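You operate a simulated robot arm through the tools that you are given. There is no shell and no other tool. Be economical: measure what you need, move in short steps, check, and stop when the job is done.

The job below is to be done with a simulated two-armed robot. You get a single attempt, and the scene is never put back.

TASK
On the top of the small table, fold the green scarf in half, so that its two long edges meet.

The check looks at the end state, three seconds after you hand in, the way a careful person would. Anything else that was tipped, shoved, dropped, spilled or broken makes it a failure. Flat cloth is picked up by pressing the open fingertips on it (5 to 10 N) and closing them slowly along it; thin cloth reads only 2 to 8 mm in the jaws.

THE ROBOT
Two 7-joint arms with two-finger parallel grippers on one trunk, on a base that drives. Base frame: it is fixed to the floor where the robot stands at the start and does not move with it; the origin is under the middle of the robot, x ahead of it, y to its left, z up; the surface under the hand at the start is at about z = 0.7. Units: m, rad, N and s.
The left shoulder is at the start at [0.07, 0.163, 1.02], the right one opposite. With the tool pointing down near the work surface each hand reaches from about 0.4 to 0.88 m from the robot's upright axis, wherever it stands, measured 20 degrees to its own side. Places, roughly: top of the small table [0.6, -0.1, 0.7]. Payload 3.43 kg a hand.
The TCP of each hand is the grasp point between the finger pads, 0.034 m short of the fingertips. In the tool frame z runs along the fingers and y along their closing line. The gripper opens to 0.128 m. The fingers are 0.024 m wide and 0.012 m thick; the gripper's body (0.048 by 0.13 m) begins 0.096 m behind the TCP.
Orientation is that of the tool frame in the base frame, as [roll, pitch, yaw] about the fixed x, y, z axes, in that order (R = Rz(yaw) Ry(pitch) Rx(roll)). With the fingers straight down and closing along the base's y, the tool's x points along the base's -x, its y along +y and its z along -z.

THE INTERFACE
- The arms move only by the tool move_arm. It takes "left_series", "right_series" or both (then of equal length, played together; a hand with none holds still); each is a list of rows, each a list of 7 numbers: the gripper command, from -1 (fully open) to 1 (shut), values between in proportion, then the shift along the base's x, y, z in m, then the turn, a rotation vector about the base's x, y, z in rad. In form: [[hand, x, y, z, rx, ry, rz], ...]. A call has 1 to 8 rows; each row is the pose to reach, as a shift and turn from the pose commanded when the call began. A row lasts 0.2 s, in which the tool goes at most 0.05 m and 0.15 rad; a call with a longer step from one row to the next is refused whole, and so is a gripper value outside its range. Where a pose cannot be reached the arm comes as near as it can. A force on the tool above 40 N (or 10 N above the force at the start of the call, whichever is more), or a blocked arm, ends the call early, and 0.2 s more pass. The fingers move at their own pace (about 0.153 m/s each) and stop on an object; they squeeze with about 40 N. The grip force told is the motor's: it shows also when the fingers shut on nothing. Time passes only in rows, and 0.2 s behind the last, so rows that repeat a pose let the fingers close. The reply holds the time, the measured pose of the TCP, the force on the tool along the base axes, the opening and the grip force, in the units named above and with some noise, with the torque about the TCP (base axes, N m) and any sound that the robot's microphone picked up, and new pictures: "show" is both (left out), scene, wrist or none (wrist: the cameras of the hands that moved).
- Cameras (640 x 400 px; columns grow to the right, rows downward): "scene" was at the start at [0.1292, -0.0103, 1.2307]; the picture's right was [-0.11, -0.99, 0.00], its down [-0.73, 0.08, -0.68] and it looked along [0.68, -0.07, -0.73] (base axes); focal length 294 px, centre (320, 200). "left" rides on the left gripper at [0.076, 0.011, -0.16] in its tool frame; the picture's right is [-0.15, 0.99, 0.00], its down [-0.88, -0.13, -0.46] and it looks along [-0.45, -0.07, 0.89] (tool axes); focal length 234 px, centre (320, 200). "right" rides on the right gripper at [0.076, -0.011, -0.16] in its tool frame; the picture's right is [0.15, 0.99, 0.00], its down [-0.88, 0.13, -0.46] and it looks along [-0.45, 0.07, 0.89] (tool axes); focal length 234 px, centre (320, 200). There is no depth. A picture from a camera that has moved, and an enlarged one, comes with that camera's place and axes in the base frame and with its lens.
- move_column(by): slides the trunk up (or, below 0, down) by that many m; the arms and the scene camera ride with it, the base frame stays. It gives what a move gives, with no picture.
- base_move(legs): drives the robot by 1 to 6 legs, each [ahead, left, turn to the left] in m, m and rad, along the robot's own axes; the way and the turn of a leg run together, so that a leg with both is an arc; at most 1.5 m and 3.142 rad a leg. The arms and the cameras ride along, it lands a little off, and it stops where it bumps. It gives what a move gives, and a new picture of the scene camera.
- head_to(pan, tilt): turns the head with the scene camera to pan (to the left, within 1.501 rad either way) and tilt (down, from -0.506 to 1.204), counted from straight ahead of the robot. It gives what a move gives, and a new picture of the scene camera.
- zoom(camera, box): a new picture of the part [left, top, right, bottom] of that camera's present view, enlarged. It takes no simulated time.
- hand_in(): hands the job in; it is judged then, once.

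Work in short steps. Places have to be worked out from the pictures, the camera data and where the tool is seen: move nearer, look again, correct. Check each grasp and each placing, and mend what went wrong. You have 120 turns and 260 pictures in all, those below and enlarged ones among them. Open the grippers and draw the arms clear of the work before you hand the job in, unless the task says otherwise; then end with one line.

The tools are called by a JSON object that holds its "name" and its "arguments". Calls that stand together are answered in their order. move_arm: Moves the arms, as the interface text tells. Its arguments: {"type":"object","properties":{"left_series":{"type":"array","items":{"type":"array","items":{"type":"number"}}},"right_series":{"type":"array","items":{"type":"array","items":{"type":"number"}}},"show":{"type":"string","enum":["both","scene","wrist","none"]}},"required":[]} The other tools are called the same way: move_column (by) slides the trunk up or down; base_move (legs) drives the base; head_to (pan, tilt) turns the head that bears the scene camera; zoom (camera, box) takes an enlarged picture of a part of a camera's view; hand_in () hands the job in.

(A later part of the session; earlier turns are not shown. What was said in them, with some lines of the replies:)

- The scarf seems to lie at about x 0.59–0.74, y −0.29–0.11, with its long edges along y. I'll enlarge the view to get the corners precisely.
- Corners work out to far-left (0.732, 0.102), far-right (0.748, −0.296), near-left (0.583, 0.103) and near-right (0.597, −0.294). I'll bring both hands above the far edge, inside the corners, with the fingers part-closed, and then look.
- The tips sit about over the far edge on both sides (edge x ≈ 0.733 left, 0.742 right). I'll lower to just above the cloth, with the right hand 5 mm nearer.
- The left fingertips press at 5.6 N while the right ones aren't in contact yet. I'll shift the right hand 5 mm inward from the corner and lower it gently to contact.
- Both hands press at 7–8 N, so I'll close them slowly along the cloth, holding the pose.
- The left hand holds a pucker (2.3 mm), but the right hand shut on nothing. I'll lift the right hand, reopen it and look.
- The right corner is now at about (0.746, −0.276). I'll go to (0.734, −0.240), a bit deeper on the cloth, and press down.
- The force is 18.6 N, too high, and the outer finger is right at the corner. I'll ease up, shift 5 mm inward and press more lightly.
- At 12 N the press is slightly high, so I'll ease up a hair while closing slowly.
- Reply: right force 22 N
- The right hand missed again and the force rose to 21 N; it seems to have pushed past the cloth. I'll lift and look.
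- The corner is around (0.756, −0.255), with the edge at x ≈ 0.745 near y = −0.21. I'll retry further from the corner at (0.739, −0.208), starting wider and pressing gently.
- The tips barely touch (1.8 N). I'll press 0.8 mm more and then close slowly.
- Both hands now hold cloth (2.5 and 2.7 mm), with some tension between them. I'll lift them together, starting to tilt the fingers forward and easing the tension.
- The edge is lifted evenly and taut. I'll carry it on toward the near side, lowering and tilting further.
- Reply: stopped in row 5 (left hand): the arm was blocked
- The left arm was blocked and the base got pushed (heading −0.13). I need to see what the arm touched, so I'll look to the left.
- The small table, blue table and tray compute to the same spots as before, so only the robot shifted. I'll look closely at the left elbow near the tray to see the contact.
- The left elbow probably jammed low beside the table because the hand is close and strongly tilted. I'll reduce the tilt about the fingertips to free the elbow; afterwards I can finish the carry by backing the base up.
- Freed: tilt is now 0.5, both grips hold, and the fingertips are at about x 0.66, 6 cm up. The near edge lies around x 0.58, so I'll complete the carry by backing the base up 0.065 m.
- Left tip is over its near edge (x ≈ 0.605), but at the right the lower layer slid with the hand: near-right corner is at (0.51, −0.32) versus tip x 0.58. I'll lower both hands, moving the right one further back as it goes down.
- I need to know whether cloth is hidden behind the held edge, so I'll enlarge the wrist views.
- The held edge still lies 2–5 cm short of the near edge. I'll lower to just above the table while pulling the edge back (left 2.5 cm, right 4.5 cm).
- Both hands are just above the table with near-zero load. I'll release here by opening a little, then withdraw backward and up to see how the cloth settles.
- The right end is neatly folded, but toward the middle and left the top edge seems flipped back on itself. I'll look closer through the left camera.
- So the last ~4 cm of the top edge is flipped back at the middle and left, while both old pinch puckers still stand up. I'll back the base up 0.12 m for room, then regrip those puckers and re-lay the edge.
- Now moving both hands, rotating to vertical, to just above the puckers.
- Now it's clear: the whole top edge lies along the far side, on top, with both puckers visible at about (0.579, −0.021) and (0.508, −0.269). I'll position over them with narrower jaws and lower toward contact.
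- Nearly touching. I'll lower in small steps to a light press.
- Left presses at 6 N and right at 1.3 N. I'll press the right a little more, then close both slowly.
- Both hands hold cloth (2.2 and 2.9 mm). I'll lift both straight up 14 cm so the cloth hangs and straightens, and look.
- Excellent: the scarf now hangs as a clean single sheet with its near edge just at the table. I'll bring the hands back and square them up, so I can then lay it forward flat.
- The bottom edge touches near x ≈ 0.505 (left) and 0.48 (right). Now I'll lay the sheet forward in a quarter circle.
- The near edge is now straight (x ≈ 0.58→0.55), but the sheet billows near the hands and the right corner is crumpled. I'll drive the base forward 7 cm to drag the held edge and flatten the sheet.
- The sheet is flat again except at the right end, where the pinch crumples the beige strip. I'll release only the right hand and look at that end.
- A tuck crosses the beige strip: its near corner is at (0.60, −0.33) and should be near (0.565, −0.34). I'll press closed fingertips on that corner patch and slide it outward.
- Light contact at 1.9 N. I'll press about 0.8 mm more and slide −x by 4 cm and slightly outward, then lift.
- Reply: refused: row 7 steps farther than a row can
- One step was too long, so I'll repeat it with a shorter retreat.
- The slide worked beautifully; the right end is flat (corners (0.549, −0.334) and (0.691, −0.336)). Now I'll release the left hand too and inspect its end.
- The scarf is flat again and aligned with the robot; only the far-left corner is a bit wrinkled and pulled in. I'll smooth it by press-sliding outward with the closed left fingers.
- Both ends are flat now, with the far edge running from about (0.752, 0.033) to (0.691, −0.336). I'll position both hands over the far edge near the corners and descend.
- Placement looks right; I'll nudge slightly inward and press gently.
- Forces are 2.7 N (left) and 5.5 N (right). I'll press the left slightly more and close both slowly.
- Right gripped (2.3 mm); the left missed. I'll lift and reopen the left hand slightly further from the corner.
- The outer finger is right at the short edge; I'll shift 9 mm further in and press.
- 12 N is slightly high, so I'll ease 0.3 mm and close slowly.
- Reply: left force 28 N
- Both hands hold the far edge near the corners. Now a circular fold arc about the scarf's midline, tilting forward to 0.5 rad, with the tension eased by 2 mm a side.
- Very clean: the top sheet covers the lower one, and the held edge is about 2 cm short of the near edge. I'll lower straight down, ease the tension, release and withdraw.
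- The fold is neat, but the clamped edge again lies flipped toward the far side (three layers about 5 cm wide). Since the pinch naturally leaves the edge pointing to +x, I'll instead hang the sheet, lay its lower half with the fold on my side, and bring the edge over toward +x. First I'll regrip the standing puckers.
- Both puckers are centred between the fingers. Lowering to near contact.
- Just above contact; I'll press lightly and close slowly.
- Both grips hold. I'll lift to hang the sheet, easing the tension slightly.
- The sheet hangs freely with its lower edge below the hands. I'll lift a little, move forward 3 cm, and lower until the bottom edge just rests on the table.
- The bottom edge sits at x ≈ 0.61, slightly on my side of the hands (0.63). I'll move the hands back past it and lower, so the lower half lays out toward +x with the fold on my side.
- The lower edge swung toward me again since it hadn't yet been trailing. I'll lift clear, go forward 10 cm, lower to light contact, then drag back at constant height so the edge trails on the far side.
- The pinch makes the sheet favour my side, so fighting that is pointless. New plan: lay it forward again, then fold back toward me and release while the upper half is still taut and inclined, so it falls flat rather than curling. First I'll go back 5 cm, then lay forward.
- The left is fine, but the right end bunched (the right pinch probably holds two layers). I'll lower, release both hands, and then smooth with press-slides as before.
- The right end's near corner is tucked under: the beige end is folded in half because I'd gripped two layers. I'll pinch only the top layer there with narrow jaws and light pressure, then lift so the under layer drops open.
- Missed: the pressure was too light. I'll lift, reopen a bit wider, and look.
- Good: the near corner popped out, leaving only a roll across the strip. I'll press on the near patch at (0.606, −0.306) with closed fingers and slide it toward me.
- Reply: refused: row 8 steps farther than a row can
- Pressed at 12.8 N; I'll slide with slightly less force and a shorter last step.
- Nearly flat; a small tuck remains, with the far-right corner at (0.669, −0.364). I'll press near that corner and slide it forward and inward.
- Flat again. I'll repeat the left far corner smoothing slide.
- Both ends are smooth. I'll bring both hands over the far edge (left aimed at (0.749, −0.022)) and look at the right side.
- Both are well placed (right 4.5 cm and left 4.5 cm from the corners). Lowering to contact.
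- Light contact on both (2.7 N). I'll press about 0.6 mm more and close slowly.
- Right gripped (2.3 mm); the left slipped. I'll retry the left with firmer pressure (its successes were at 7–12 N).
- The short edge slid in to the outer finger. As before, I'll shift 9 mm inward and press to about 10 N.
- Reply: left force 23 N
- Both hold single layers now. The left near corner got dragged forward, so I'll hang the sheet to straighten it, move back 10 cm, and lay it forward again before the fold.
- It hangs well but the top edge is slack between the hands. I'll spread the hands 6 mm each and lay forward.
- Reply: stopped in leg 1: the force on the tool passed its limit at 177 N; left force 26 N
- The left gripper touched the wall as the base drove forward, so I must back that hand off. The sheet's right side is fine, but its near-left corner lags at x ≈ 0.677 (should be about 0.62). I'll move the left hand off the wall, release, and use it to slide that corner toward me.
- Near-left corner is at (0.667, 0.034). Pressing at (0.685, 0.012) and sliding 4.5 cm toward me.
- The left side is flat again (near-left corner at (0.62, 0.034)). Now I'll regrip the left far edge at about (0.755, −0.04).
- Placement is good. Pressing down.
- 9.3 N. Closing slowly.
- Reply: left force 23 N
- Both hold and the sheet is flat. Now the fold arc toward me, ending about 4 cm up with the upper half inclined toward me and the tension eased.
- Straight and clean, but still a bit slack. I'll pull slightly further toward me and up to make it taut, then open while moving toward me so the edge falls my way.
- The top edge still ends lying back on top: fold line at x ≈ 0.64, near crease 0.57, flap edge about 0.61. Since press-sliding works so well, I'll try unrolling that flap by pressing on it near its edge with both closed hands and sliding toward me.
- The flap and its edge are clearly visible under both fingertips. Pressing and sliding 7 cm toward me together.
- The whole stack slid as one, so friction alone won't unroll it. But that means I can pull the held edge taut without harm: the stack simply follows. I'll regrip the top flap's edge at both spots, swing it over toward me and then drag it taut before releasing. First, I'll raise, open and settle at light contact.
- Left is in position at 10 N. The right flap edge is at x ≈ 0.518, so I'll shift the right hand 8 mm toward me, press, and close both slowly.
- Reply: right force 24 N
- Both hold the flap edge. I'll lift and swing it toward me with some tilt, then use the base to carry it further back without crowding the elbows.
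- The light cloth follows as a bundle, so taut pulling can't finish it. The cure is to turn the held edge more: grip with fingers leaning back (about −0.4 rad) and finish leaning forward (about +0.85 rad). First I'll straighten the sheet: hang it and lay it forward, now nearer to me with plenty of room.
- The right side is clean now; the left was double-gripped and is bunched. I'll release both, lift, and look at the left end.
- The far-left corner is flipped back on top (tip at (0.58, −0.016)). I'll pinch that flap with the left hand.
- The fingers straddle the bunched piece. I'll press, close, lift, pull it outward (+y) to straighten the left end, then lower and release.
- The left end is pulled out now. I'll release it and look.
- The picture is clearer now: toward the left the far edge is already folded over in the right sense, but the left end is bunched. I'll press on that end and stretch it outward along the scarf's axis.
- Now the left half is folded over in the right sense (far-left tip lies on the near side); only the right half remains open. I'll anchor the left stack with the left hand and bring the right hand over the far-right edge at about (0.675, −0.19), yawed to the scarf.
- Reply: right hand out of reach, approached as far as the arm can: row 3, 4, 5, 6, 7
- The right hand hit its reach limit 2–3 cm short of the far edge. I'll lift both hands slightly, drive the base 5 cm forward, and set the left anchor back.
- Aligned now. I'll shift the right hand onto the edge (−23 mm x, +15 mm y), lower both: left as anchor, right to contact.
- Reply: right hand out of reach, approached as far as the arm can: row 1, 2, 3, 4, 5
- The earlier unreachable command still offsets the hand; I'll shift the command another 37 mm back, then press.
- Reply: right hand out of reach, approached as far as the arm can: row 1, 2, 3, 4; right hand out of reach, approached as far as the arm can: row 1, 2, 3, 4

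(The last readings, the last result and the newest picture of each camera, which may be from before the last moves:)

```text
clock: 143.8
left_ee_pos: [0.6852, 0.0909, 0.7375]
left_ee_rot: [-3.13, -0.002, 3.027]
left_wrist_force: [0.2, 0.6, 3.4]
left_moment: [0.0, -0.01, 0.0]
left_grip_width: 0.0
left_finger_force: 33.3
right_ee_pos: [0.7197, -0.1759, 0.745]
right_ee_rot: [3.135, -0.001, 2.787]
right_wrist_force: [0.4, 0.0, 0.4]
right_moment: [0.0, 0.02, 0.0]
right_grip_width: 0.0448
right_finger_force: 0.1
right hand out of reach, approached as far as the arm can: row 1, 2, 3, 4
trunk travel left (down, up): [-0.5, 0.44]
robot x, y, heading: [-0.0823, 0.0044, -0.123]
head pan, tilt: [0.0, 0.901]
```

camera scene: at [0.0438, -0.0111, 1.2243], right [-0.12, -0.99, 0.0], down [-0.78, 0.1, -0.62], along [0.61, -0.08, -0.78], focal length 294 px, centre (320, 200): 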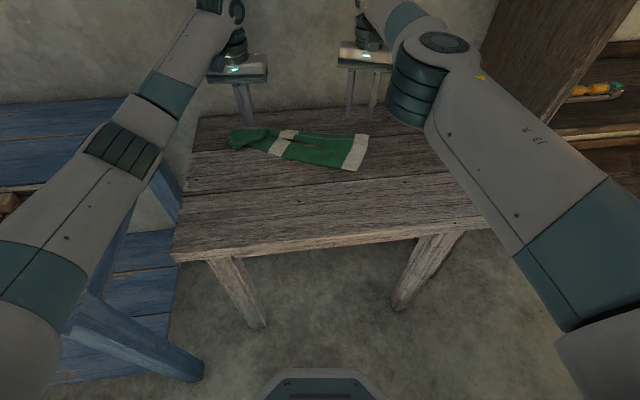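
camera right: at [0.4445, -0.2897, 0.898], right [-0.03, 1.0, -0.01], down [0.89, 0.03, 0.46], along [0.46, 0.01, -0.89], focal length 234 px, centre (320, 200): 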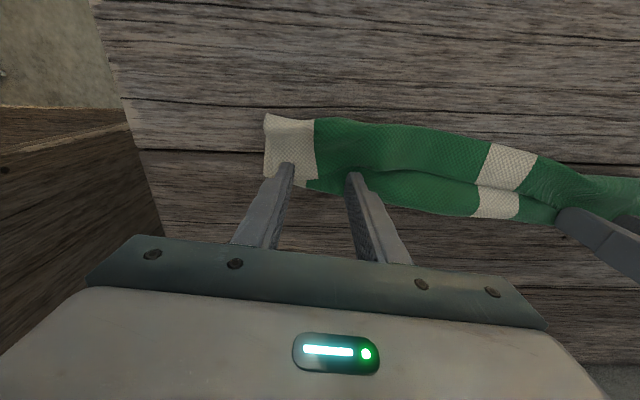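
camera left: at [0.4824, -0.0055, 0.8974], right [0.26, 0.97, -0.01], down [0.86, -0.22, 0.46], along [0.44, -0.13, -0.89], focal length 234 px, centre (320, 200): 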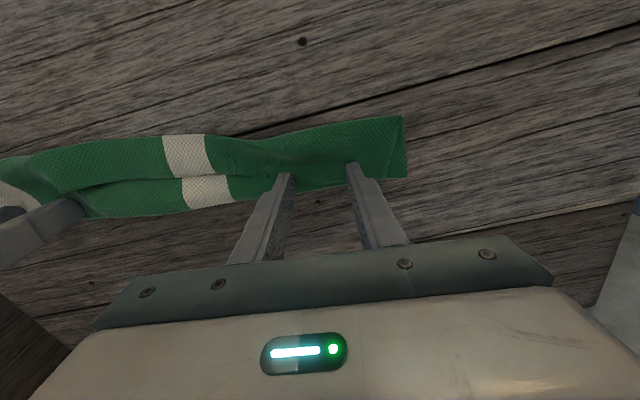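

{"name": "move_arm", "arguments": {"right_series": [[0.3, -0.015, 0, 0.01, 0, 0, 0.08], [0.3, -0.03, 0, 0.01, 0, 0, 0.16], [0.3, -0.045, 0, 0.01, 0, 0, 0.24], [0.3, -0.055, 0, 0.01, 0, 0, 0.24]], "show": "wrist"}}

```text
clock: 144.8
left_ee_pos: [0.6846, 0.0937, 0.7376]
left_ee_rot: [-3.13, 0.0, 3.027]
left_wrist_force: [0.7, -0.3, 3.6]
left_moment: [0.07, 0.0, -0.01]
left_grip_width: 0.0003
left_finger_force: 33.1
right_ee_pos: [0.7183, -0.1709, 0.752]
right_ee_rot: [3.134, -0.004, 2.977]
right_wrist_force: [0.0, -0.2, 0.3]
right_moment: [0.0, 0.01, 0.01]
right_grip_width: 0.0447
right_finger_force: 0.0
right hand out of reach, approached as far as the arm can: row 1, 2, 3, 4
trunk travel left (down, up): [-0.5, 0.44]
robot x, y, heading: [-0.08, 0.0085, -0.124]
head pan, tilt: [0.0, 0.901]
camera right: at [0.6414, -0.171, 0.9118], right [0.02, 1.0, 0.01], down [0.89, -0.02, 0.45], along [0.45, 0.0, -0.89], focal length 234 px, centre (320, 200)
```

right: 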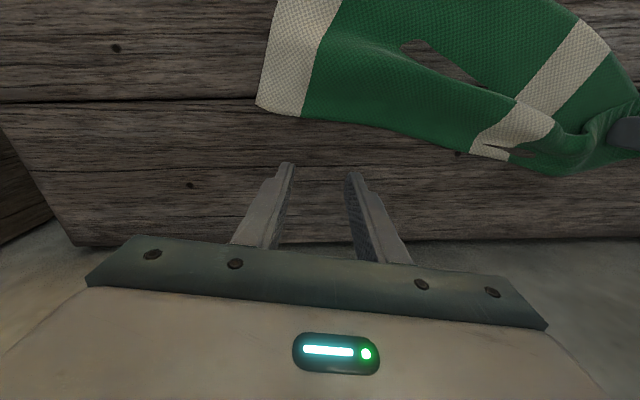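

The command is evidently still beyond reach; I'll pull it back further in one go until the hand follows.

{"name": "move_arm", "arguments": {"right_series": [[0.3, -0.02, 0, 0, 0, 0, 0], [0.3, -0.04, 0, 0, 0, 0, 0], [0.3, -0.06, 0, 0, 0, 0, 0]], "show": "none"}}

{"name": "move_arm", "arguments": {"right_series": [[0.3, 0, 0, 0, 0, 0, 0]], "show": "none"}}

```text
clock: 145.6
left_ee_pos: [0.6864, 0.0922, 0.7371]
left_ee_rot: [-3.129, -0.002, 3.026]
left_wrist_force: [0.1, 0.3, 3.8]
left_moment: [0.07, 0.01, -0.01]
left_grip_width: 0.0
left_finger_force: 33.1
right_ee_pos: [0.7193, -0.1693, 0.7514]
right_ee_rot: [3.135, -0.002, 3.025]
right_wrist_force: [-0.3, 0.1, 0.2]
right_moment: [-0.03, -0.01, 0.01]
right_grip_width: 0.0447
right_finger_force: 0.0
right hand out of reach, approached as far as the arm can: row 1, 2, 3
trunk travel left (down, up): [-0.5, 0.44]
robot x, y, heading: [-0.0834, 0.0083, -0.125]
head pan, tilt: [0.0, 0.901]
```

```text
clock: 146.0
left_ee_pos: [0.6866, 0.0939, 0.738]
left_ee_rot: [-3.131, -0.002, 3.027]
left_wrist_force: [1.5, 1.6, 3.9]
left_moment: [0.08, 0.0, 0.01]
left_grip_width: 0.0002
left_finger_force: 32.7
right_ee_pos: [0.719, -0.1687, 0.7516]
right_ee_rot: [3.134, -0.002, 3.025]
right_wrist_force: [-0.6, -0.7, 0.8]
right_moment: [0.02, -0.01, 0.01]
right_grip_width: 0.045
right_finger_force: 0.2
trunk travel left (down, up): [-0.5, 0.44]
robot x, y, heading: [-0.0804, 0.0073, -0.124]
head pan, tilt: [0.0, 0.901]
```

The hand is back under control. Moving onto the right far edge at (0.663, −0.178), pressing and closing slowly.

{"name": "move_arm", "arguments": {"right_series": [[0.3, -0.028, -0.005, 0.003, 0, 0, 0], [0.3, -0.056, -0.009, 0, 0, 0, 0], [0.3, -0.056, -0.009, -0.01, 0, 0, 0], [0.3, -0.056, -0.009, -0.0155, 0, 0, 0], [0.3, -0.056, -0.009, -0.0172, 0, 0, 0]], "show": "none"}}

{"name": "move_arm", "arguments": {"right_series": [[0.3, 0, 0, -0.0005, 0, 0, 0], [0.38, 0, 0, -0.0005, 0, 0, 0], [0.48, 0, 0, -0.0005, 0, 0, 0], [0.58, 0, 0, -0.0005, 0, 0, 0], [0.7, 0, 0, -0.0005, 0, 0, 0], [0.84, 0, 0, -0.0005, 0, 0, 0], [1, 0, 0, -0.0005, 0, 0, 0], [1, 0, 0, -0.0005, 0, 0, 0]], "show": "wrist"}}

```text
clock: 147.2
left_ee_pos: [0.6862, 0.0934, 0.738]
left_ee_rot: [-3.13, 0.0, 3.025]
left_wrist_force: [0.8, 0.0, 3.4]
left_moment: [0.03, 0.0, -0.04]
left_grip_width: 0.0
left_finger_force: 32.8
right_ee_pos: [0.7187, -0.1712, 0.7423]
right_ee_rot: [3.135, -0.001, 3.025]
right_wrist_force: [0.2, -0.8, 0.0]
right_moment: [0.03, -0.02, -0.01]
right_grip_width: 0.045
right_finger_force: 0.0
right hand out of reach, approached as far as the arm can: row 1, 2, 3, 4, 5
trunk travel left (down, up): [-0.5, 0.44]
robot x, y, heading: [-0.0817, 0.0038, -0.122]
head pan, tilt: [0.0, 0.901]
```

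```text
clock: 149.0
left_ee_pos: [0.6873, 0.093, 0.7374]
left_ee_rot: [-3.128, -0.002, 3.027]
left_wrist_force: [0.4, -0.1, 3.7]
left_moment: [0.05, 0.0, 0.0]
left_grip_width: 0.0
left_finger_force: 33.3
right_ee_pos: [0.7191, -0.1711, 0.7413]
right_ee_rot: [3.135, -0.002, 3.025]
right_wrist_force: [0.2, 0.0, 0.1]
right_moment: [0.03, 0.02, 0.0]
right_grip_width: 0.0003
right_finger_force: 32.8
trunk travel left (down, up): [-0.5, 0.44]
robot x, y, heading: [-0.082, 0.0056, -0.119]
head pan, tilt: [0.0, 0.901]
camera right: at [0.6412, -0.1758, 0.9015], right [-0.03, 1.0, 0.01], down [0.89, 0.02, 0.46], along [0.46, 0.02, -0.89], focal length 234 px, centre (320, 200)
```

right: 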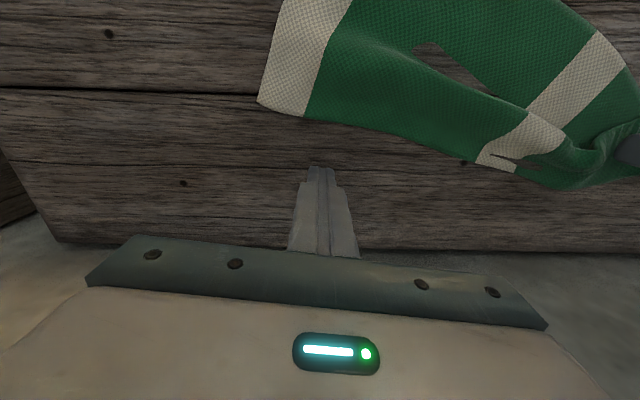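

The right arm is at a joint limit here. I'll raise it, swing outward and back to unwind, then come in again.

{"name": "move_arm", "arguments": {"right_series": [[0.3, 0, -0.01, 0.04, 0, 0, 0], [0.3, 0, -0.03, 0.08, 0, 0, 0], [0.3, -0.02, -0.06, 0.1, 0, 0, 0], [0.3, -0.05, -0.09, 0.1, 0, 0, 0], [0.3, -0.08, -0.12, 0.1, 0, 0, 0], [0.3, -0.1, -0.13, 0.1, 0, 0, 0]], "show": "none"}}

{"name": "move_arm", "arguments": {"right_series": [[0.3, 0.01, 0.03, 0, 0, 0, 0], [0.3, 0.025, 0.06, -0.01, 0, 0, 0], [0.3, 0.04, 0.09, -0.02, 0, 0, 0], [0.3, 0.044, 0.12, -0.03, 0, 0, 0], [0.3, 0.044, 0.123, -0.05, 0, 0, 0]], "show": "none"}}

```text
clock: 150.6
left_ee_pos: [0.6843, 0.091, 0.7386]
left_ee_rot: [-3.13, 0.0, 3.025]
left_wrist_force: [0.2, -0.2, 0.8]
left_moment: [-0.06, 0.01, 0.0]
left_grip_width: 0.0
left_finger_force: 32.8
right_ee_pos: [0.665, -0.3187, 0.807]
right_ee_rot: [3.119, -0.156, 2.665]
right_wrist_force: [-0.3, 0.7, -0.1]
right_moment: [0.01, -0.02, 0.01]
right_grip_width: 0.045
right_finger_force: 0.1
right hand out of reach, approached as far as the arm can: row 3, 4, 5
trunk travel left (down, up): [-0.5, 0.44]
robot x, y, heading: [-0.0809, 0.002, -0.125]
head pan, tilt: [0.0, 0.901]
stopped in row 6 (right hand): the arm was blocked; the commanded pose is now the measured one
```

```text
clock: 151.8
left_ee_pos: [0.6868, 0.0899, 0.7382]
left_ee_rot: [-3.129, -0.002, 3.025]
left_wrist_force: [1.1, 0.0, 2.0]
left_moment: [0.06, 0.01, 0.03]
left_grip_width: 0.0
left_finger_force: 33.2
right_ee_pos: [0.6937, -0.2, 0.7625]
right_ee_rot: [3.117, -0.159, 2.663]
right_wrist_force: [-0.4, -0.4, 0.2]
right_moment: [0.01, -0.02, 0.0]
right_grip_width: 0.0447
right_finger_force: 0.1
right hand out of reach, approached as far as the arm can: row 3, 4, 5
trunk travel left (down, up): [-0.5, 0.44]
robot x, y, heading: [-0.086, 0.0054, -0.123]
head pan, tilt: [0.0, 0.901]
```

The right arm is awkward here. I'll raise it out of the way and look, then use the left hand for the right-hand side.

{"name": "move_arm", "arguments": {"right_series": [[0.3, 0, -0.01, 0.04, 0, 0, 0], [0.3, -0.01, -0.03, 0.08, 0, 0, 0], [0.3, -0.03, -0.06, 0.11, 0, 0, 0.05], [0.3, -0.06, -0.08, 0.13, 0, 0, 0.15], [0.3, -0.1, -0.1, 0.15, 0, -0.05, 0.25], [0.3, -0.14, -0.11, 0.16, 0, -0.1, 0.35]], "left_series": [[1, 0, 0, 0.02, 0, 0, 0], [0.6, 0, 0, 0.05, 0, 0, 0], [0.3, 0, 0, 0.06, 0, 0, 0], [0.3, 0, 0, 0.06, 0, 0, 0], [0.3, -0.01, -0.03, 0.06, 0, 0, 0], [0.3, -0.02, -0.07, 0.06, 0, 0, 0]], "show": "scene"}}

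```text
clock: 153.2
left_ee_pos: [0.6661, 0.0223, 0.7989]
left_ee_rot: [-3.13, 0.001, 3.025]
left_wrist_force: [-0.6, -0.3, -0.2]
left_moment: [0.08, 0.02, 0.02]
left_grip_width: 0.0447
left_finger_force: 0.2
right_ee_pos: [0.5544, -0.31, 0.9236]
right_ee_rot: [3.087, -0.06, 3.016]
right_wrist_force: [-0.7, -1.1, 0.6]
right_moment: [-0.01, -0.03, 0.0]
right_grip_width: 0.0449
right_finger_force: 0.0
trunk travel left (down, up): [-0.5, 0.44]
robot x, y, heading: [-0.0841, 0.0041, -0.124]
head pan, tilt: [0.0, 0.901]
camera scene: at [0.0415, -0.0134, 1.2246], right [-0.12, -0.99, 0.0], down [-0.78, 0.1, -0.62], along [0.62, -0.08, -0.78], focal length 294 px, centre (320, 200)
```

scene: 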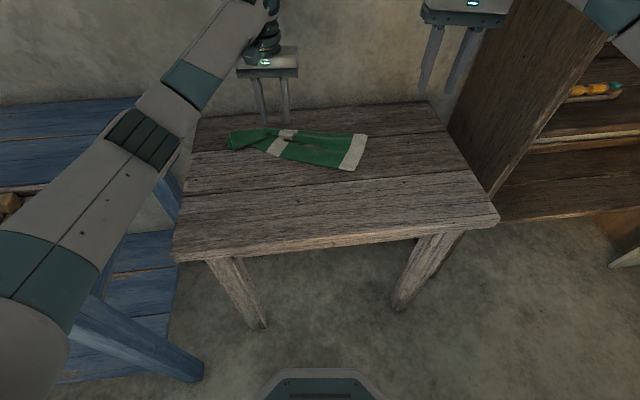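

The right arm is free again and nothing was disturbed. I'll go straight to the right far edge in its normal posture, press and close.

{"name": "move_arm", "arguments": {"right_series": [[0.3, 0.025, 0.033, -0.03, 0, 0, 0], [0.3, 0.05, 0.066, -0.06, 0, 0, 0], [0.3, 0.075, 0.1, -0.09, 0, 0, 0], [0.3, 0.1, 0.125, -0.12, 0.03, 0.04, 0], [0.3, 0.109, 0.134, -0.15, 0.05, 0.06, 0], [0.3, 0.109, 0.134, -0.175, 0.05, 0.06, 0], [0.3, 0.109, 0.134, -0.186, 0.05, 0.06, 0], [0.3, 0.109, 0.134, -0.1885, 0.05, 0.06, 0]], "show": "wrist"}}

```text
refused: row 1 steps farther than a row can; nothing moved
```

{"name": "move_arm", "arguments": {"right_series": [[0.3, 0.02, 0.026, -0.03, 0, 0, 0], [0.3, 0.042, 0.052, -0.06, 0, 0, 0], [0.3, 0.064, 0.078, -0.09, 0, 0, 0], [0.3, 0.086, 0.104, -0.12, 0.03, 0.04, 0], [0.3, 0.105, 0.128, -0.148, 0.05, 0.06, 0], [0.3, 0.109, 0.134, -0.174, 0.05, 0.06, 0], [0.3, 0.109, 0.134, -0.185, 0.05, 0.06, 0], [0.3, 0.109, 0.134, -0.188, 0.05, 0.06, 0]], "show": "wrist"}}

```text
clock: 155.0
left_ee_pos: [0.6656, 0.0227, 0.7987]
left_ee_rot: [-3.129, -0.001, 3.025]
left_wrist_force: [-0.8, 0.1, 0.8]
left_moment: [0.0, 0.0, -0.01]
left_grip_width: 0.0447
left_finger_force: 0.1
right_ee_pos: [0.6644, -0.176, 0.7385]
right_ee_rot: [3.046, -0.121, 3.022]
right_wrist_force: [6.1, -1.9, 22.4]
right_moment: [-0.77, -0.25, 0.16]
right_grip_width: 0.0444
right_finger_force: 0.1
trunk travel left (down, up): [-0.5, 0.44]
robot x, y, heading: [-0.0815, 0.0033, -0.125]
head pan, tilt: [0.0, 0.901]
camera right: at [0.6045, -0.1962, 0.9054], right [-0.01, 0.99, 0.11], down [0.93, -0.03, 0.36], along [0.36, 0.11, -0.93], focal length 234 px, centre (320, 200)
```

right: 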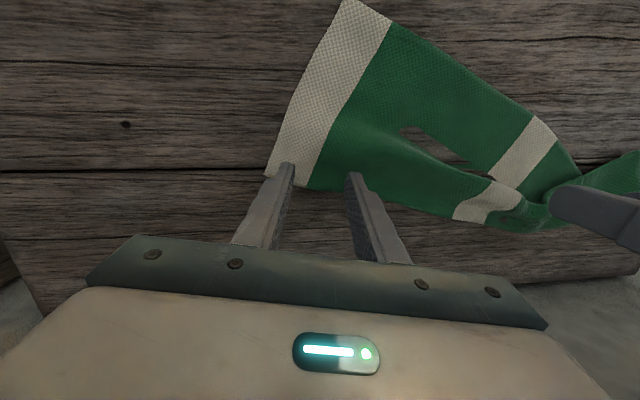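

In position over the right far edge but the hand is slightly rolled (22 N on one finger). I'll level it, ease up, and close.

{"name": "move_arm", "arguments": {"right_series": [[0.3, 0, 0, 0.004, 0.09, 0, 0], [0.3, 0, 0, 0.0005, 0.09, 0, 0], [0.4, 0, 0, 0, 0.09, 0, 0], [0.52, 0, 0, 0, 0.09, 0, 0], [0.64, 0, 0, 0, 0.09, 0, 0], [0.78, 0, 0, 0, 0.09, 0, 0], [1, 0, 0, 0, 0.09, 0, 0], [1, 0, 0, 0, 0.09, 0, 0]], "left_series": [[1, 0.015, 0.02, -0.02, 0, 0, 0], [1, 0.02, 0.05, -0.04, 0, 0, 0], [1, 0.02, 0.06, -0.055, 0, 0, 0], [1, 0.02, 0.06, -0.0615, 0, 0, 0], [1, 0.02, 0.06, -0.0615, 0, 0, 0], [1, 0.02, 0.06, -0.0615, 0, 0, 0], [1, 0.02, 0.06, -0.0615, 0, 0, 0], [1, 0.02, 0.06, -0.0615, 0, 0, 0]], "show": "none"}}

```text
clock: 156.8
left_ee_pos: [0.6843, 0.083, 0.738]
left_ee_rot: [-3.128, 0.001, 3.025]
left_wrist_force: [-0.8, 0.0, 1.5]
left_moment: [0.0, -0.01, 0.0]
left_grip_width: 0.0001
left_finger_force: 33.2
right_ee_pos: [0.6628, -0.1744, 0.7384]
right_ee_rot: [2.955, -0.136, 3.035]
right_wrist_force: [-0.8, 1.0, 23.7]
right_moment: [-0.06, -0.06, -0.04]
right_grip_width: 0.0018
right_finger_force: 37.1
trunk travel left (down, up): [-0.5, 0.44]
robot x, y, heading: [-0.0842, 0.0039, -0.12]
head pan, tilt: [0.0, 0.901]
```

Gripped (1.8 mm) with the left hand anchoring. Carrying the right edge over toward the near edge, turning the hand about 1 rad on the way.

{"name": "move_arm", "arguments": {"right_series": [[1, 0, 0, 0.025, 0, 0, 0], [1, -0.02, 0.01, 0.055, -0.041, -0.133, 0], [1, -0.048, 0.024, 0.075, -0.081, -0.265, 0], [1, -0.078, 0.039, 0.078, -0.122, -0.398, 0], [1, -0.106, 0.053, 0.07, -0.162, -0.53, 0], [1, -0.13, 0.065, 0.052, -0.203, -0.663, 0], [1, -0.148, 0.074, 0.03, -0.244, -0.796, 0], [1, -0.158, 0.079, 0.018, -0.275, -0.92, 0]], "show": "none"}}

{"name": "zoom", "arguments": {"camera": "scene", "box": [210, 90, 410, 215]}}

```text
clock: 158.6
left_ee_pos: [0.6861, 0.0809, 0.7369]
left_ee_rot: [-3.128, -0.001, 3.025]
left_wrist_force: [1.0, -0.5, 10.5]
left_moment: [0.05, -0.04, -0.08]
left_grip_width: 0.0
left_finger_force: 33.1
right_ee_pos: [0.5054, -0.0961, 0.7551]
right_ee_rot: [-3.112, 0.806, 3.11]
right_wrist_force: [0.9, 1.1, -1.4]
right_moment: [0.03, -0.01, -0.02]
right_grip_width: 0.0019
right_finger_force: 36.9
trunk travel left (down, up): [-0.5, 0.44]
robot x, y, heading: [-0.0822, 0.0058, -0.125]
head pan, tilt: [0.0, 0.901]
```

```text
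3.20 times, centred on (310, 152) of scene
camera zoom: at [0.0415, -0.0115, 1.2247], right [-0.13, -0.99, 0.0], down [-0.78, 0.1, -0.62], along [0.62, -0.08, -0.78], focal length 942 px, centre (352, 352)
```

zoom: 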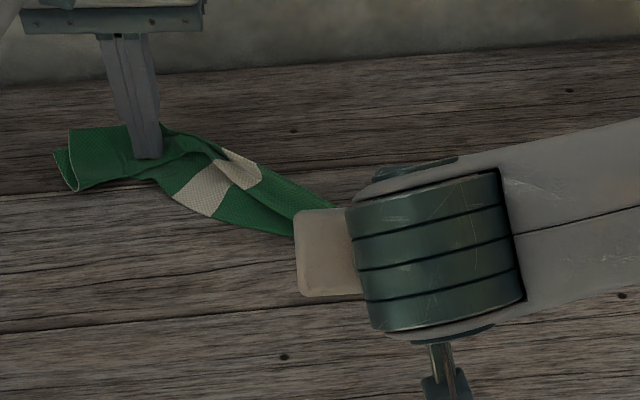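

Carried fully with about 0.95 rad of turn. I'll lower a little, release, and retreat back and up, then look.

{"name": "move_arm", "arguments": {"right_series": [[1, 0, 0, -0.006, 0, 0, 0], [0.7, 0, 0, -0.006, 0, 0, 0], [0.4, 0, 0, -0.004, 0, 0, 0], [0.4, -0.015, 0, 0.01, 0, 0, 0], [0.4, -0.03, -0.02, 0.04, 0, 0.1, 0], [0.4, -0.03, -0.05, 0.075, 0, 0.2, 0], [0.4, -0.03, -0.09, 0.1, 0, 0.3, 0], [0.4, -0.03, -0.135, 0.12, 0, 0.4, 0]], "show": "none"}}

{"name": "zoom", "arguments": {"camera": "scene", "box": [210, 90, 410, 215]}}

```text
clock: 160.4
left_ee_pos: [0.6861, 0.0817, 0.738]
left_ee_rot: [-3.129, 0.0, 3.024]
left_wrist_force: [1.5, -0.9, 12.7]
left_moment: [0.09, -0.03, -0.06]
left_grip_width: 0.0001
left_finger_force: 32.7
right_ee_pos: [0.4721, -0.2323, 0.8726]
right_ee_rot: [-3.102, 0.403, 3.121]
right_wrist_force: [-0.8, 0.6, 0.4]
right_moment: [-0.02, 0.05, 0.03]
right_grip_width: 0.0383
right_finger_force: 0.1
trunk travel left (down, up): [-0.5, 0.44]
robot x, y, heading: [-0.0806, 0.0031, -0.128]
head pan, tilt: [0.0, 0.901]
```

```text
3.20 times, centred on (310, 152) of scene
camera zoom: at [0.0412, -0.0125, 1.2246], right [-0.12, -0.99, 0.0], down [-0.78, 0.1, -0.62], along [0.62, -0.08, -0.78], focal length 942 px, centre (352, 352)
```

zoom: 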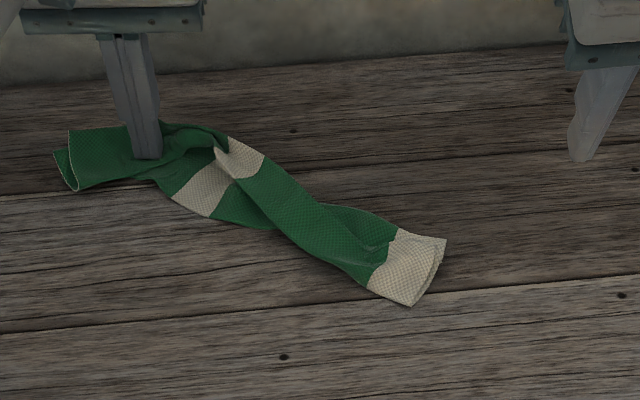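

Both ends are now folded correctly with two layers each, and only the middle is twisted. I'll press the right beige end and stretch the scarf lengthwise against the left anchor, then lift off.

{"name": "move_arm", "arguments": {"right_series": [[0.7, 0.01, 0.025, -0.01, 0, 0.1, 0], [1, 0.02, 0.055, -0.03, 0, 0.2, 0], [1, 0.035, 0.085, -0.055, 0, 0.3, 0], [1, 0.05, 0.108, -0.085, 0, 0.4, 0], [1, 0.061, 0.115, -0.115, 0, 0.4, 0], [1, 0.061, 0.115, -0.13, 0, 0.4, 0], [1, 0.061, 0.115, -0.136, 0, 0.4, 0]], "show": "none"}}

{"name": "move_arm", "arguments": {"right_series": [[1, -0.004, -0.005, -0.001, 0, 0, 0], [1, -0.012, -0.016, -0.001, 0, 0, 0], [1, -0.02, -0.028, -0.001, 0, 0, 0], [1, -0.028, -0.038, -0.001, 0, 0, 0], [1, -0.036, -0.048, -0.001, 0, 0, 0], [1, -0.036, -0.048, 0.02, 0, 0, 0], [1, -0.04, -0.07, 0.06, 0, 0, 0], [1, -0.04, -0.1, 0.095, 0, 0, 0]], "left_series": [[1, 0, 0, 0, 0, 0, 0], [1, 0.003, 0.006, 0, 0, 0, 0], [1, 0.006, 0.014, 0, 0, 0, 0], [1, 0.009, 0.022, 0, 0, 0, 0], [1, 0.012, 0.03, 0, 0, 0, 0], [1, 0.012, 0.03, 0.02, 0, 0, 0], [1, 0.012, 0.03, 0.06, 0, 0, 0], [1, 0.0, 0.03, 0.1, 0, 0, 0]], "show": "none"}}

{"name": "zoom", "arguments": {"camera": "scene", "box": [210, 90, 410, 215]}}

```text
clock: 162.0
left_ee_pos: [0.6858, 0.0825, 0.7367]
left_ee_rot: [-3.128, 0.0, 3.025]
left_wrist_force: [-1.0, -0.8, 10.2]
left_moment: [0.07, 0.09, 0.01]
left_grip_width: 0.0001
left_finger_force: 32.7
right_ee_pos: [0.5351, -0.1173, 0.7374]
right_ee_rot: [-3.092, 0.004, 3.12]
right_wrist_force: [0.2, -0.8, 0.1]
right_moment: [-0.03, -0.03, 0.0]
right_grip_width: 0.0
right_finger_force: 32.6
trunk travel left (down, up): [-0.5, 0.44]
robot x, y, heading: [-0.0806, 0.0041, -0.124]
head pan, tilt: [0.0, 0.901]
```

```text
clock: 163.8
left_ee_pos: [0.6843, 0.1112, 0.8387]
left_ee_rot: [-3.13, 0.0, 3.026]
left_wrist_force: [-0.1, -1.4, 0.6]
left_moment: [0.0, -0.03, -0.01]
left_grip_width: 0.0001
left_finger_force: 33.1
right_ee_pos: [0.4963, -0.2164, 0.8329]
right_ee_rot: [-3.09, 0.004, 3.122]
right_wrist_force: [-0.3, 0.4, 0.4]
right_moment: [-0.01, -0.01, 0.02]
right_grip_width: 0.0
right_finger_force: 33.0
trunk travel left (down, up): [-0.5, 0.44]
robot x, y, heading: [-0.0822, 0.0071, -0.129]
head pan, tilt: [0.0, 0.901]
```

```text
3.20 times, centred on (310, 152) of scene
camera zoom: at [0.0412, -0.0119, 1.2245], right [-0.12, -0.99, 0.0], down [-0.78, 0.1, -0.62], along [0.62, -0.08, -0.78], focal length 942 px, centre (352, 352)
```

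zoom: 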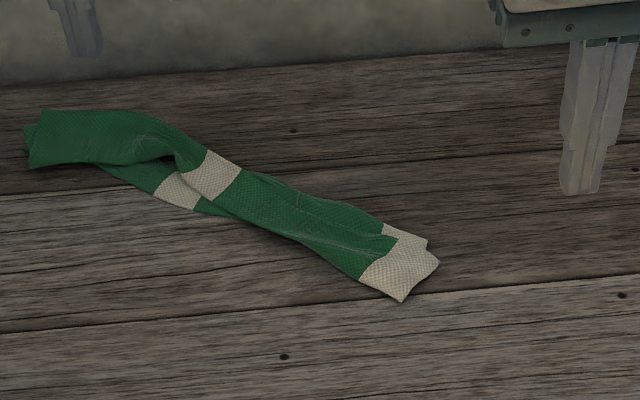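

Now a folded strip with one shear wrinkle left of the middle, where the left end bends toward me. I'll press the left end and swing it forward to line it up with the right half, straightening the near edges.

{"name": "move_arm", "arguments": {"left_series": [[1, 0.015, 0.01, -0.03, 0, 0, 0], [1, 0.03, 0.02, -0.06, 0, 0, 0], [1, 0.04, 0.025, -0.085, 0, 0, 0], [1, 0.04, 0.025, -0.098, 0, 0, 0], [1, 0.04, 0.025, -0.103, 0, 0, 0]], "show": "none"}}

{"name": "move_arm", "arguments": {"left_series": [[1, 0.006, 0.004, -0.001, 0, 0, 0], [1, 0.014, 0.01, -0.001, 0, 0, 0], [1, 0.022, 0.016, -0.001, 0, 0, 0], [1, 0.03, 0.022, -0.001, 0, 0, 0], [1, 0.03, 0.022, 0.02, 0, 0, 0], [1, 0.02, 0.022, 0.06, 0, 0, 0], [1, -0.01, 0.022, 0.09, 0, 0, 0]], "show": "none"}}

{"name": "zoom", "arguments": {"camera": "scene", "box": [210, 90, 410, 215]}}

```text
clock: 165.0
left_ee_pos: [0.7265, 0.1356, 0.7366]
left_ee_rot: [-3.13, 0.003, 3.025]
left_wrist_force: [-1.7, 0.7, 11.4]
left_moment: [0.05, 0.14, 0.01]
left_grip_width: 0.0
left_finger_force: 33.1
right_ee_pos: [0.4969, -0.2167, 0.8338]
right_ee_rot: [-3.091, 0.005, 3.121]
right_wrist_force: [0.3, 0.1, 0.1]
right_moment: [-0.03, -0.04, 0.02]
right_grip_width: 0.0
right_finger_force: 33.1
trunk travel left (down, up): [-0.5, 0.44]
robot x, y, heading: [-0.0819, 0.0043, -0.129]
head pan, tilt: [0.0, 0.901]
```

```text
clock: 166.6
left_ee_pos: [0.7168, 0.1587, 0.8236]
left_ee_rot: [-3.128, -0.001, 3.025]
left_wrist_force: [-0.7, 0.6, 1.6]
left_moment: [-0.02, -0.04, 0.0]
left_grip_width: 0.0
left_finger_force: 33.7
right_ee_pos: [0.4979, -0.2165, 0.8324]
right_ee_rot: [-3.09, 0.002, 3.12]
right_wrist_force: [-0.8, 0.9, -0.4]
right_moment: [-0.06, -0.03, 0.0]
right_grip_width: 0.0
right_finger_force: 33.1
trunk travel left (down, up): [-0.5, 0.44]
robot x, y, heading: [-0.0849, 0.0093, -0.128]
head pan, tilt: [0.0, 0.901]
```

```text
3.20 times, centred on (310, 152) of scene
camera zoom: at [0.0417, -0.01, 1.2246], right [-0.12, -0.99, 0.0], down [-0.78, 0.1, -0.62], along [0.62, -0.08, -0.78], focal length 942 px, centre (352, 352)
```

zoom: 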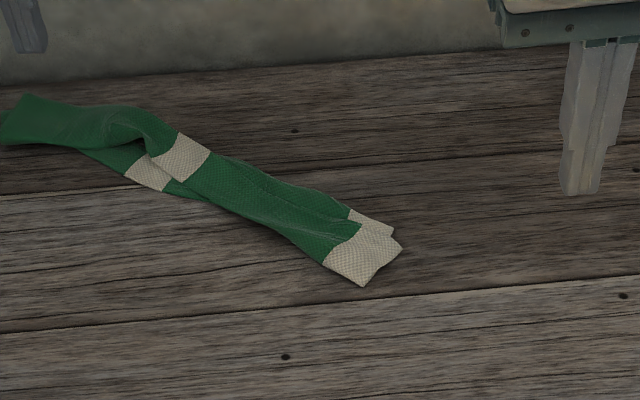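

The remaining defect is the near layer peeking out ~2.5 cm at the middle stripe (≈(0.669, 0.079)). One last touch: press it there and slide it forward under the top layer, then withdraw.

{"name": "move_arm", "arguments": {"left_series": [[1, -0.02, -0.035, 0, 0, 0, 0], [1, -0.04, -0.065, -0.015, 0, 0, 0], [1, -0.05, -0.08, -0.045, 0, 0, 0], [1, -0.05, -0.08, -0.075, 0, 0, 0], [1, -0.05, -0.08, -0.085, 0, 0, 0], [1, -0.05, -0.08, -0.0885, 0, 0, 0]], "show": "none"}}

{"name": "move_arm", "arguments": {"left_series": [[1, 0.005, -0.001, -0.0008, 0, 0, 0], [1, 0.012, -0.003, -0.0008, 0, 0, 0], [1, 0.019, -0.005, -0.0008, 0, 0, 0], [1, 0.025, -0.007, -0.0008, 0, 0, 0], [1, 0.025, -0.007, 0.02, 0, 0, 0], [1, 0.02, 0, 0.06, 0, 0, 0], [0, 0, 0.03, 0.09, 0, 0, 0], [-1, -0.02, 0.06, 0.12, 0, 0, 0]], "right_series": [[0, 0, 0, 0, 0, 0, 0], [-1, 0, 0, 0.01, 0, 0, 0], [-1, -0.02, -0.01, 0.02, 0, 0, 0], [-1, -0.04, -0.02, 0.03, 0, 0, 0], [-1, -0.05, -0.03, 0.03, 0, 0, 0], [-1, -0.05, -0.03, 0.03, 0, 0, 0], [-1, -0.05, -0.03, 0.03, 0, 0, 0], [-1, -0.05, -0.03, 0.03, 0, 0, 0]], "show": "none"}}

{"name": "zoom", "arguments": {"camera": "scene", "box": [200, 90, 400, 215]}}

```text
clock: 168.0
left_ee_pos: [0.6686, 0.078, 0.7361]
left_ee_rot: [-3.128, 0.002, 3.026]
left_wrist_force: [2.0, 1.6, 11.7]
left_moment: [-0.01, -0.19, 0.02]
left_grip_width: 0.0002
left_finger_force: 32.9
right_ee_pos: [0.4969, -0.2163, 0.8329]
right_ee_rot: [-3.09, 0.004, 3.121]
right_wrist_force: [0.2, -2.3, -0.5]
right_moment: [0.02, -0.01, 0.0]
right_grip_width: 0.0
right_finger_force: 32.9
trunk travel left (down, up): [-0.5, 0.44]
robot x, y, heading: [-0.0771, 0.0041, -0.128]
head pan, tilt: [0.0, 0.901]
```

```text
clock: 169.8
left_ee_pos: [0.6465, 0.1407, 0.8527]
left_ee_rot: [-3.128, -0.002, 3.026]
left_wrist_force: [0.3, 0.0, 1.0]
left_moment: [0.03, -0.02, -0.02]
left_grip_width: 0.1281
left_finger_force: 0.1
right_ee_pos: [0.4461, -0.246, 0.8635]
right_ee_rot: [-3.09, 0.003, 3.121]
right_wrist_force: [-0.3, 0.5, -0.1]
right_moment: [-0.01, 0.0, 0.03]
right_grip_width: 0.1281
right_finger_force: 0.1
trunk travel left (down, up): [-0.5, 0.44]
robot x, y, heading: [-0.0824, 0.0049, -0.125]
head pan, tilt: [0.0, 0.901]
```

```text
3.20 times, centred on (300, 152) of scene
camera zoom: at [0.0413, -0.0109, 1.2246], right [-0.13, -0.99, 0.0], down [-0.78, 0.1, -0.62], along [0.62, -0.08, -0.78], focal length 942 px, centre (384, 352)
```

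zoom: 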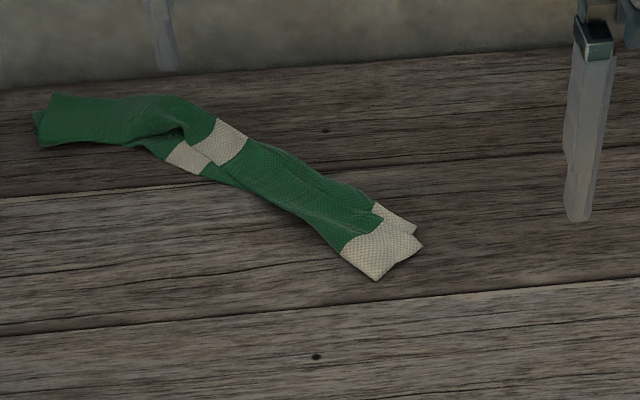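

The scarf is folded lengthwise with the ends meeting, and only a small wrinkle shows left of the middle stripe. Grippers are open and clear and my turns are nearly spent, so I'm handing in.

{"name": "hand_in", "arguments": {}}

```text
The job is handed in.
```

I handed in the scarf folded lengthwise on the small table, but the fold isn't clean: the two layers overlap at both ends, while left of the middle stripe the lower layer still shows and there is a wrinkle. The scarf also ended up turned at an angle from where it started. Early on the left arm was blocked and pushed the robot's base, and later the left gripper hit the wall at 177 N. The right arm was also blocked once near the end. I saw nothing else tipped or moved.
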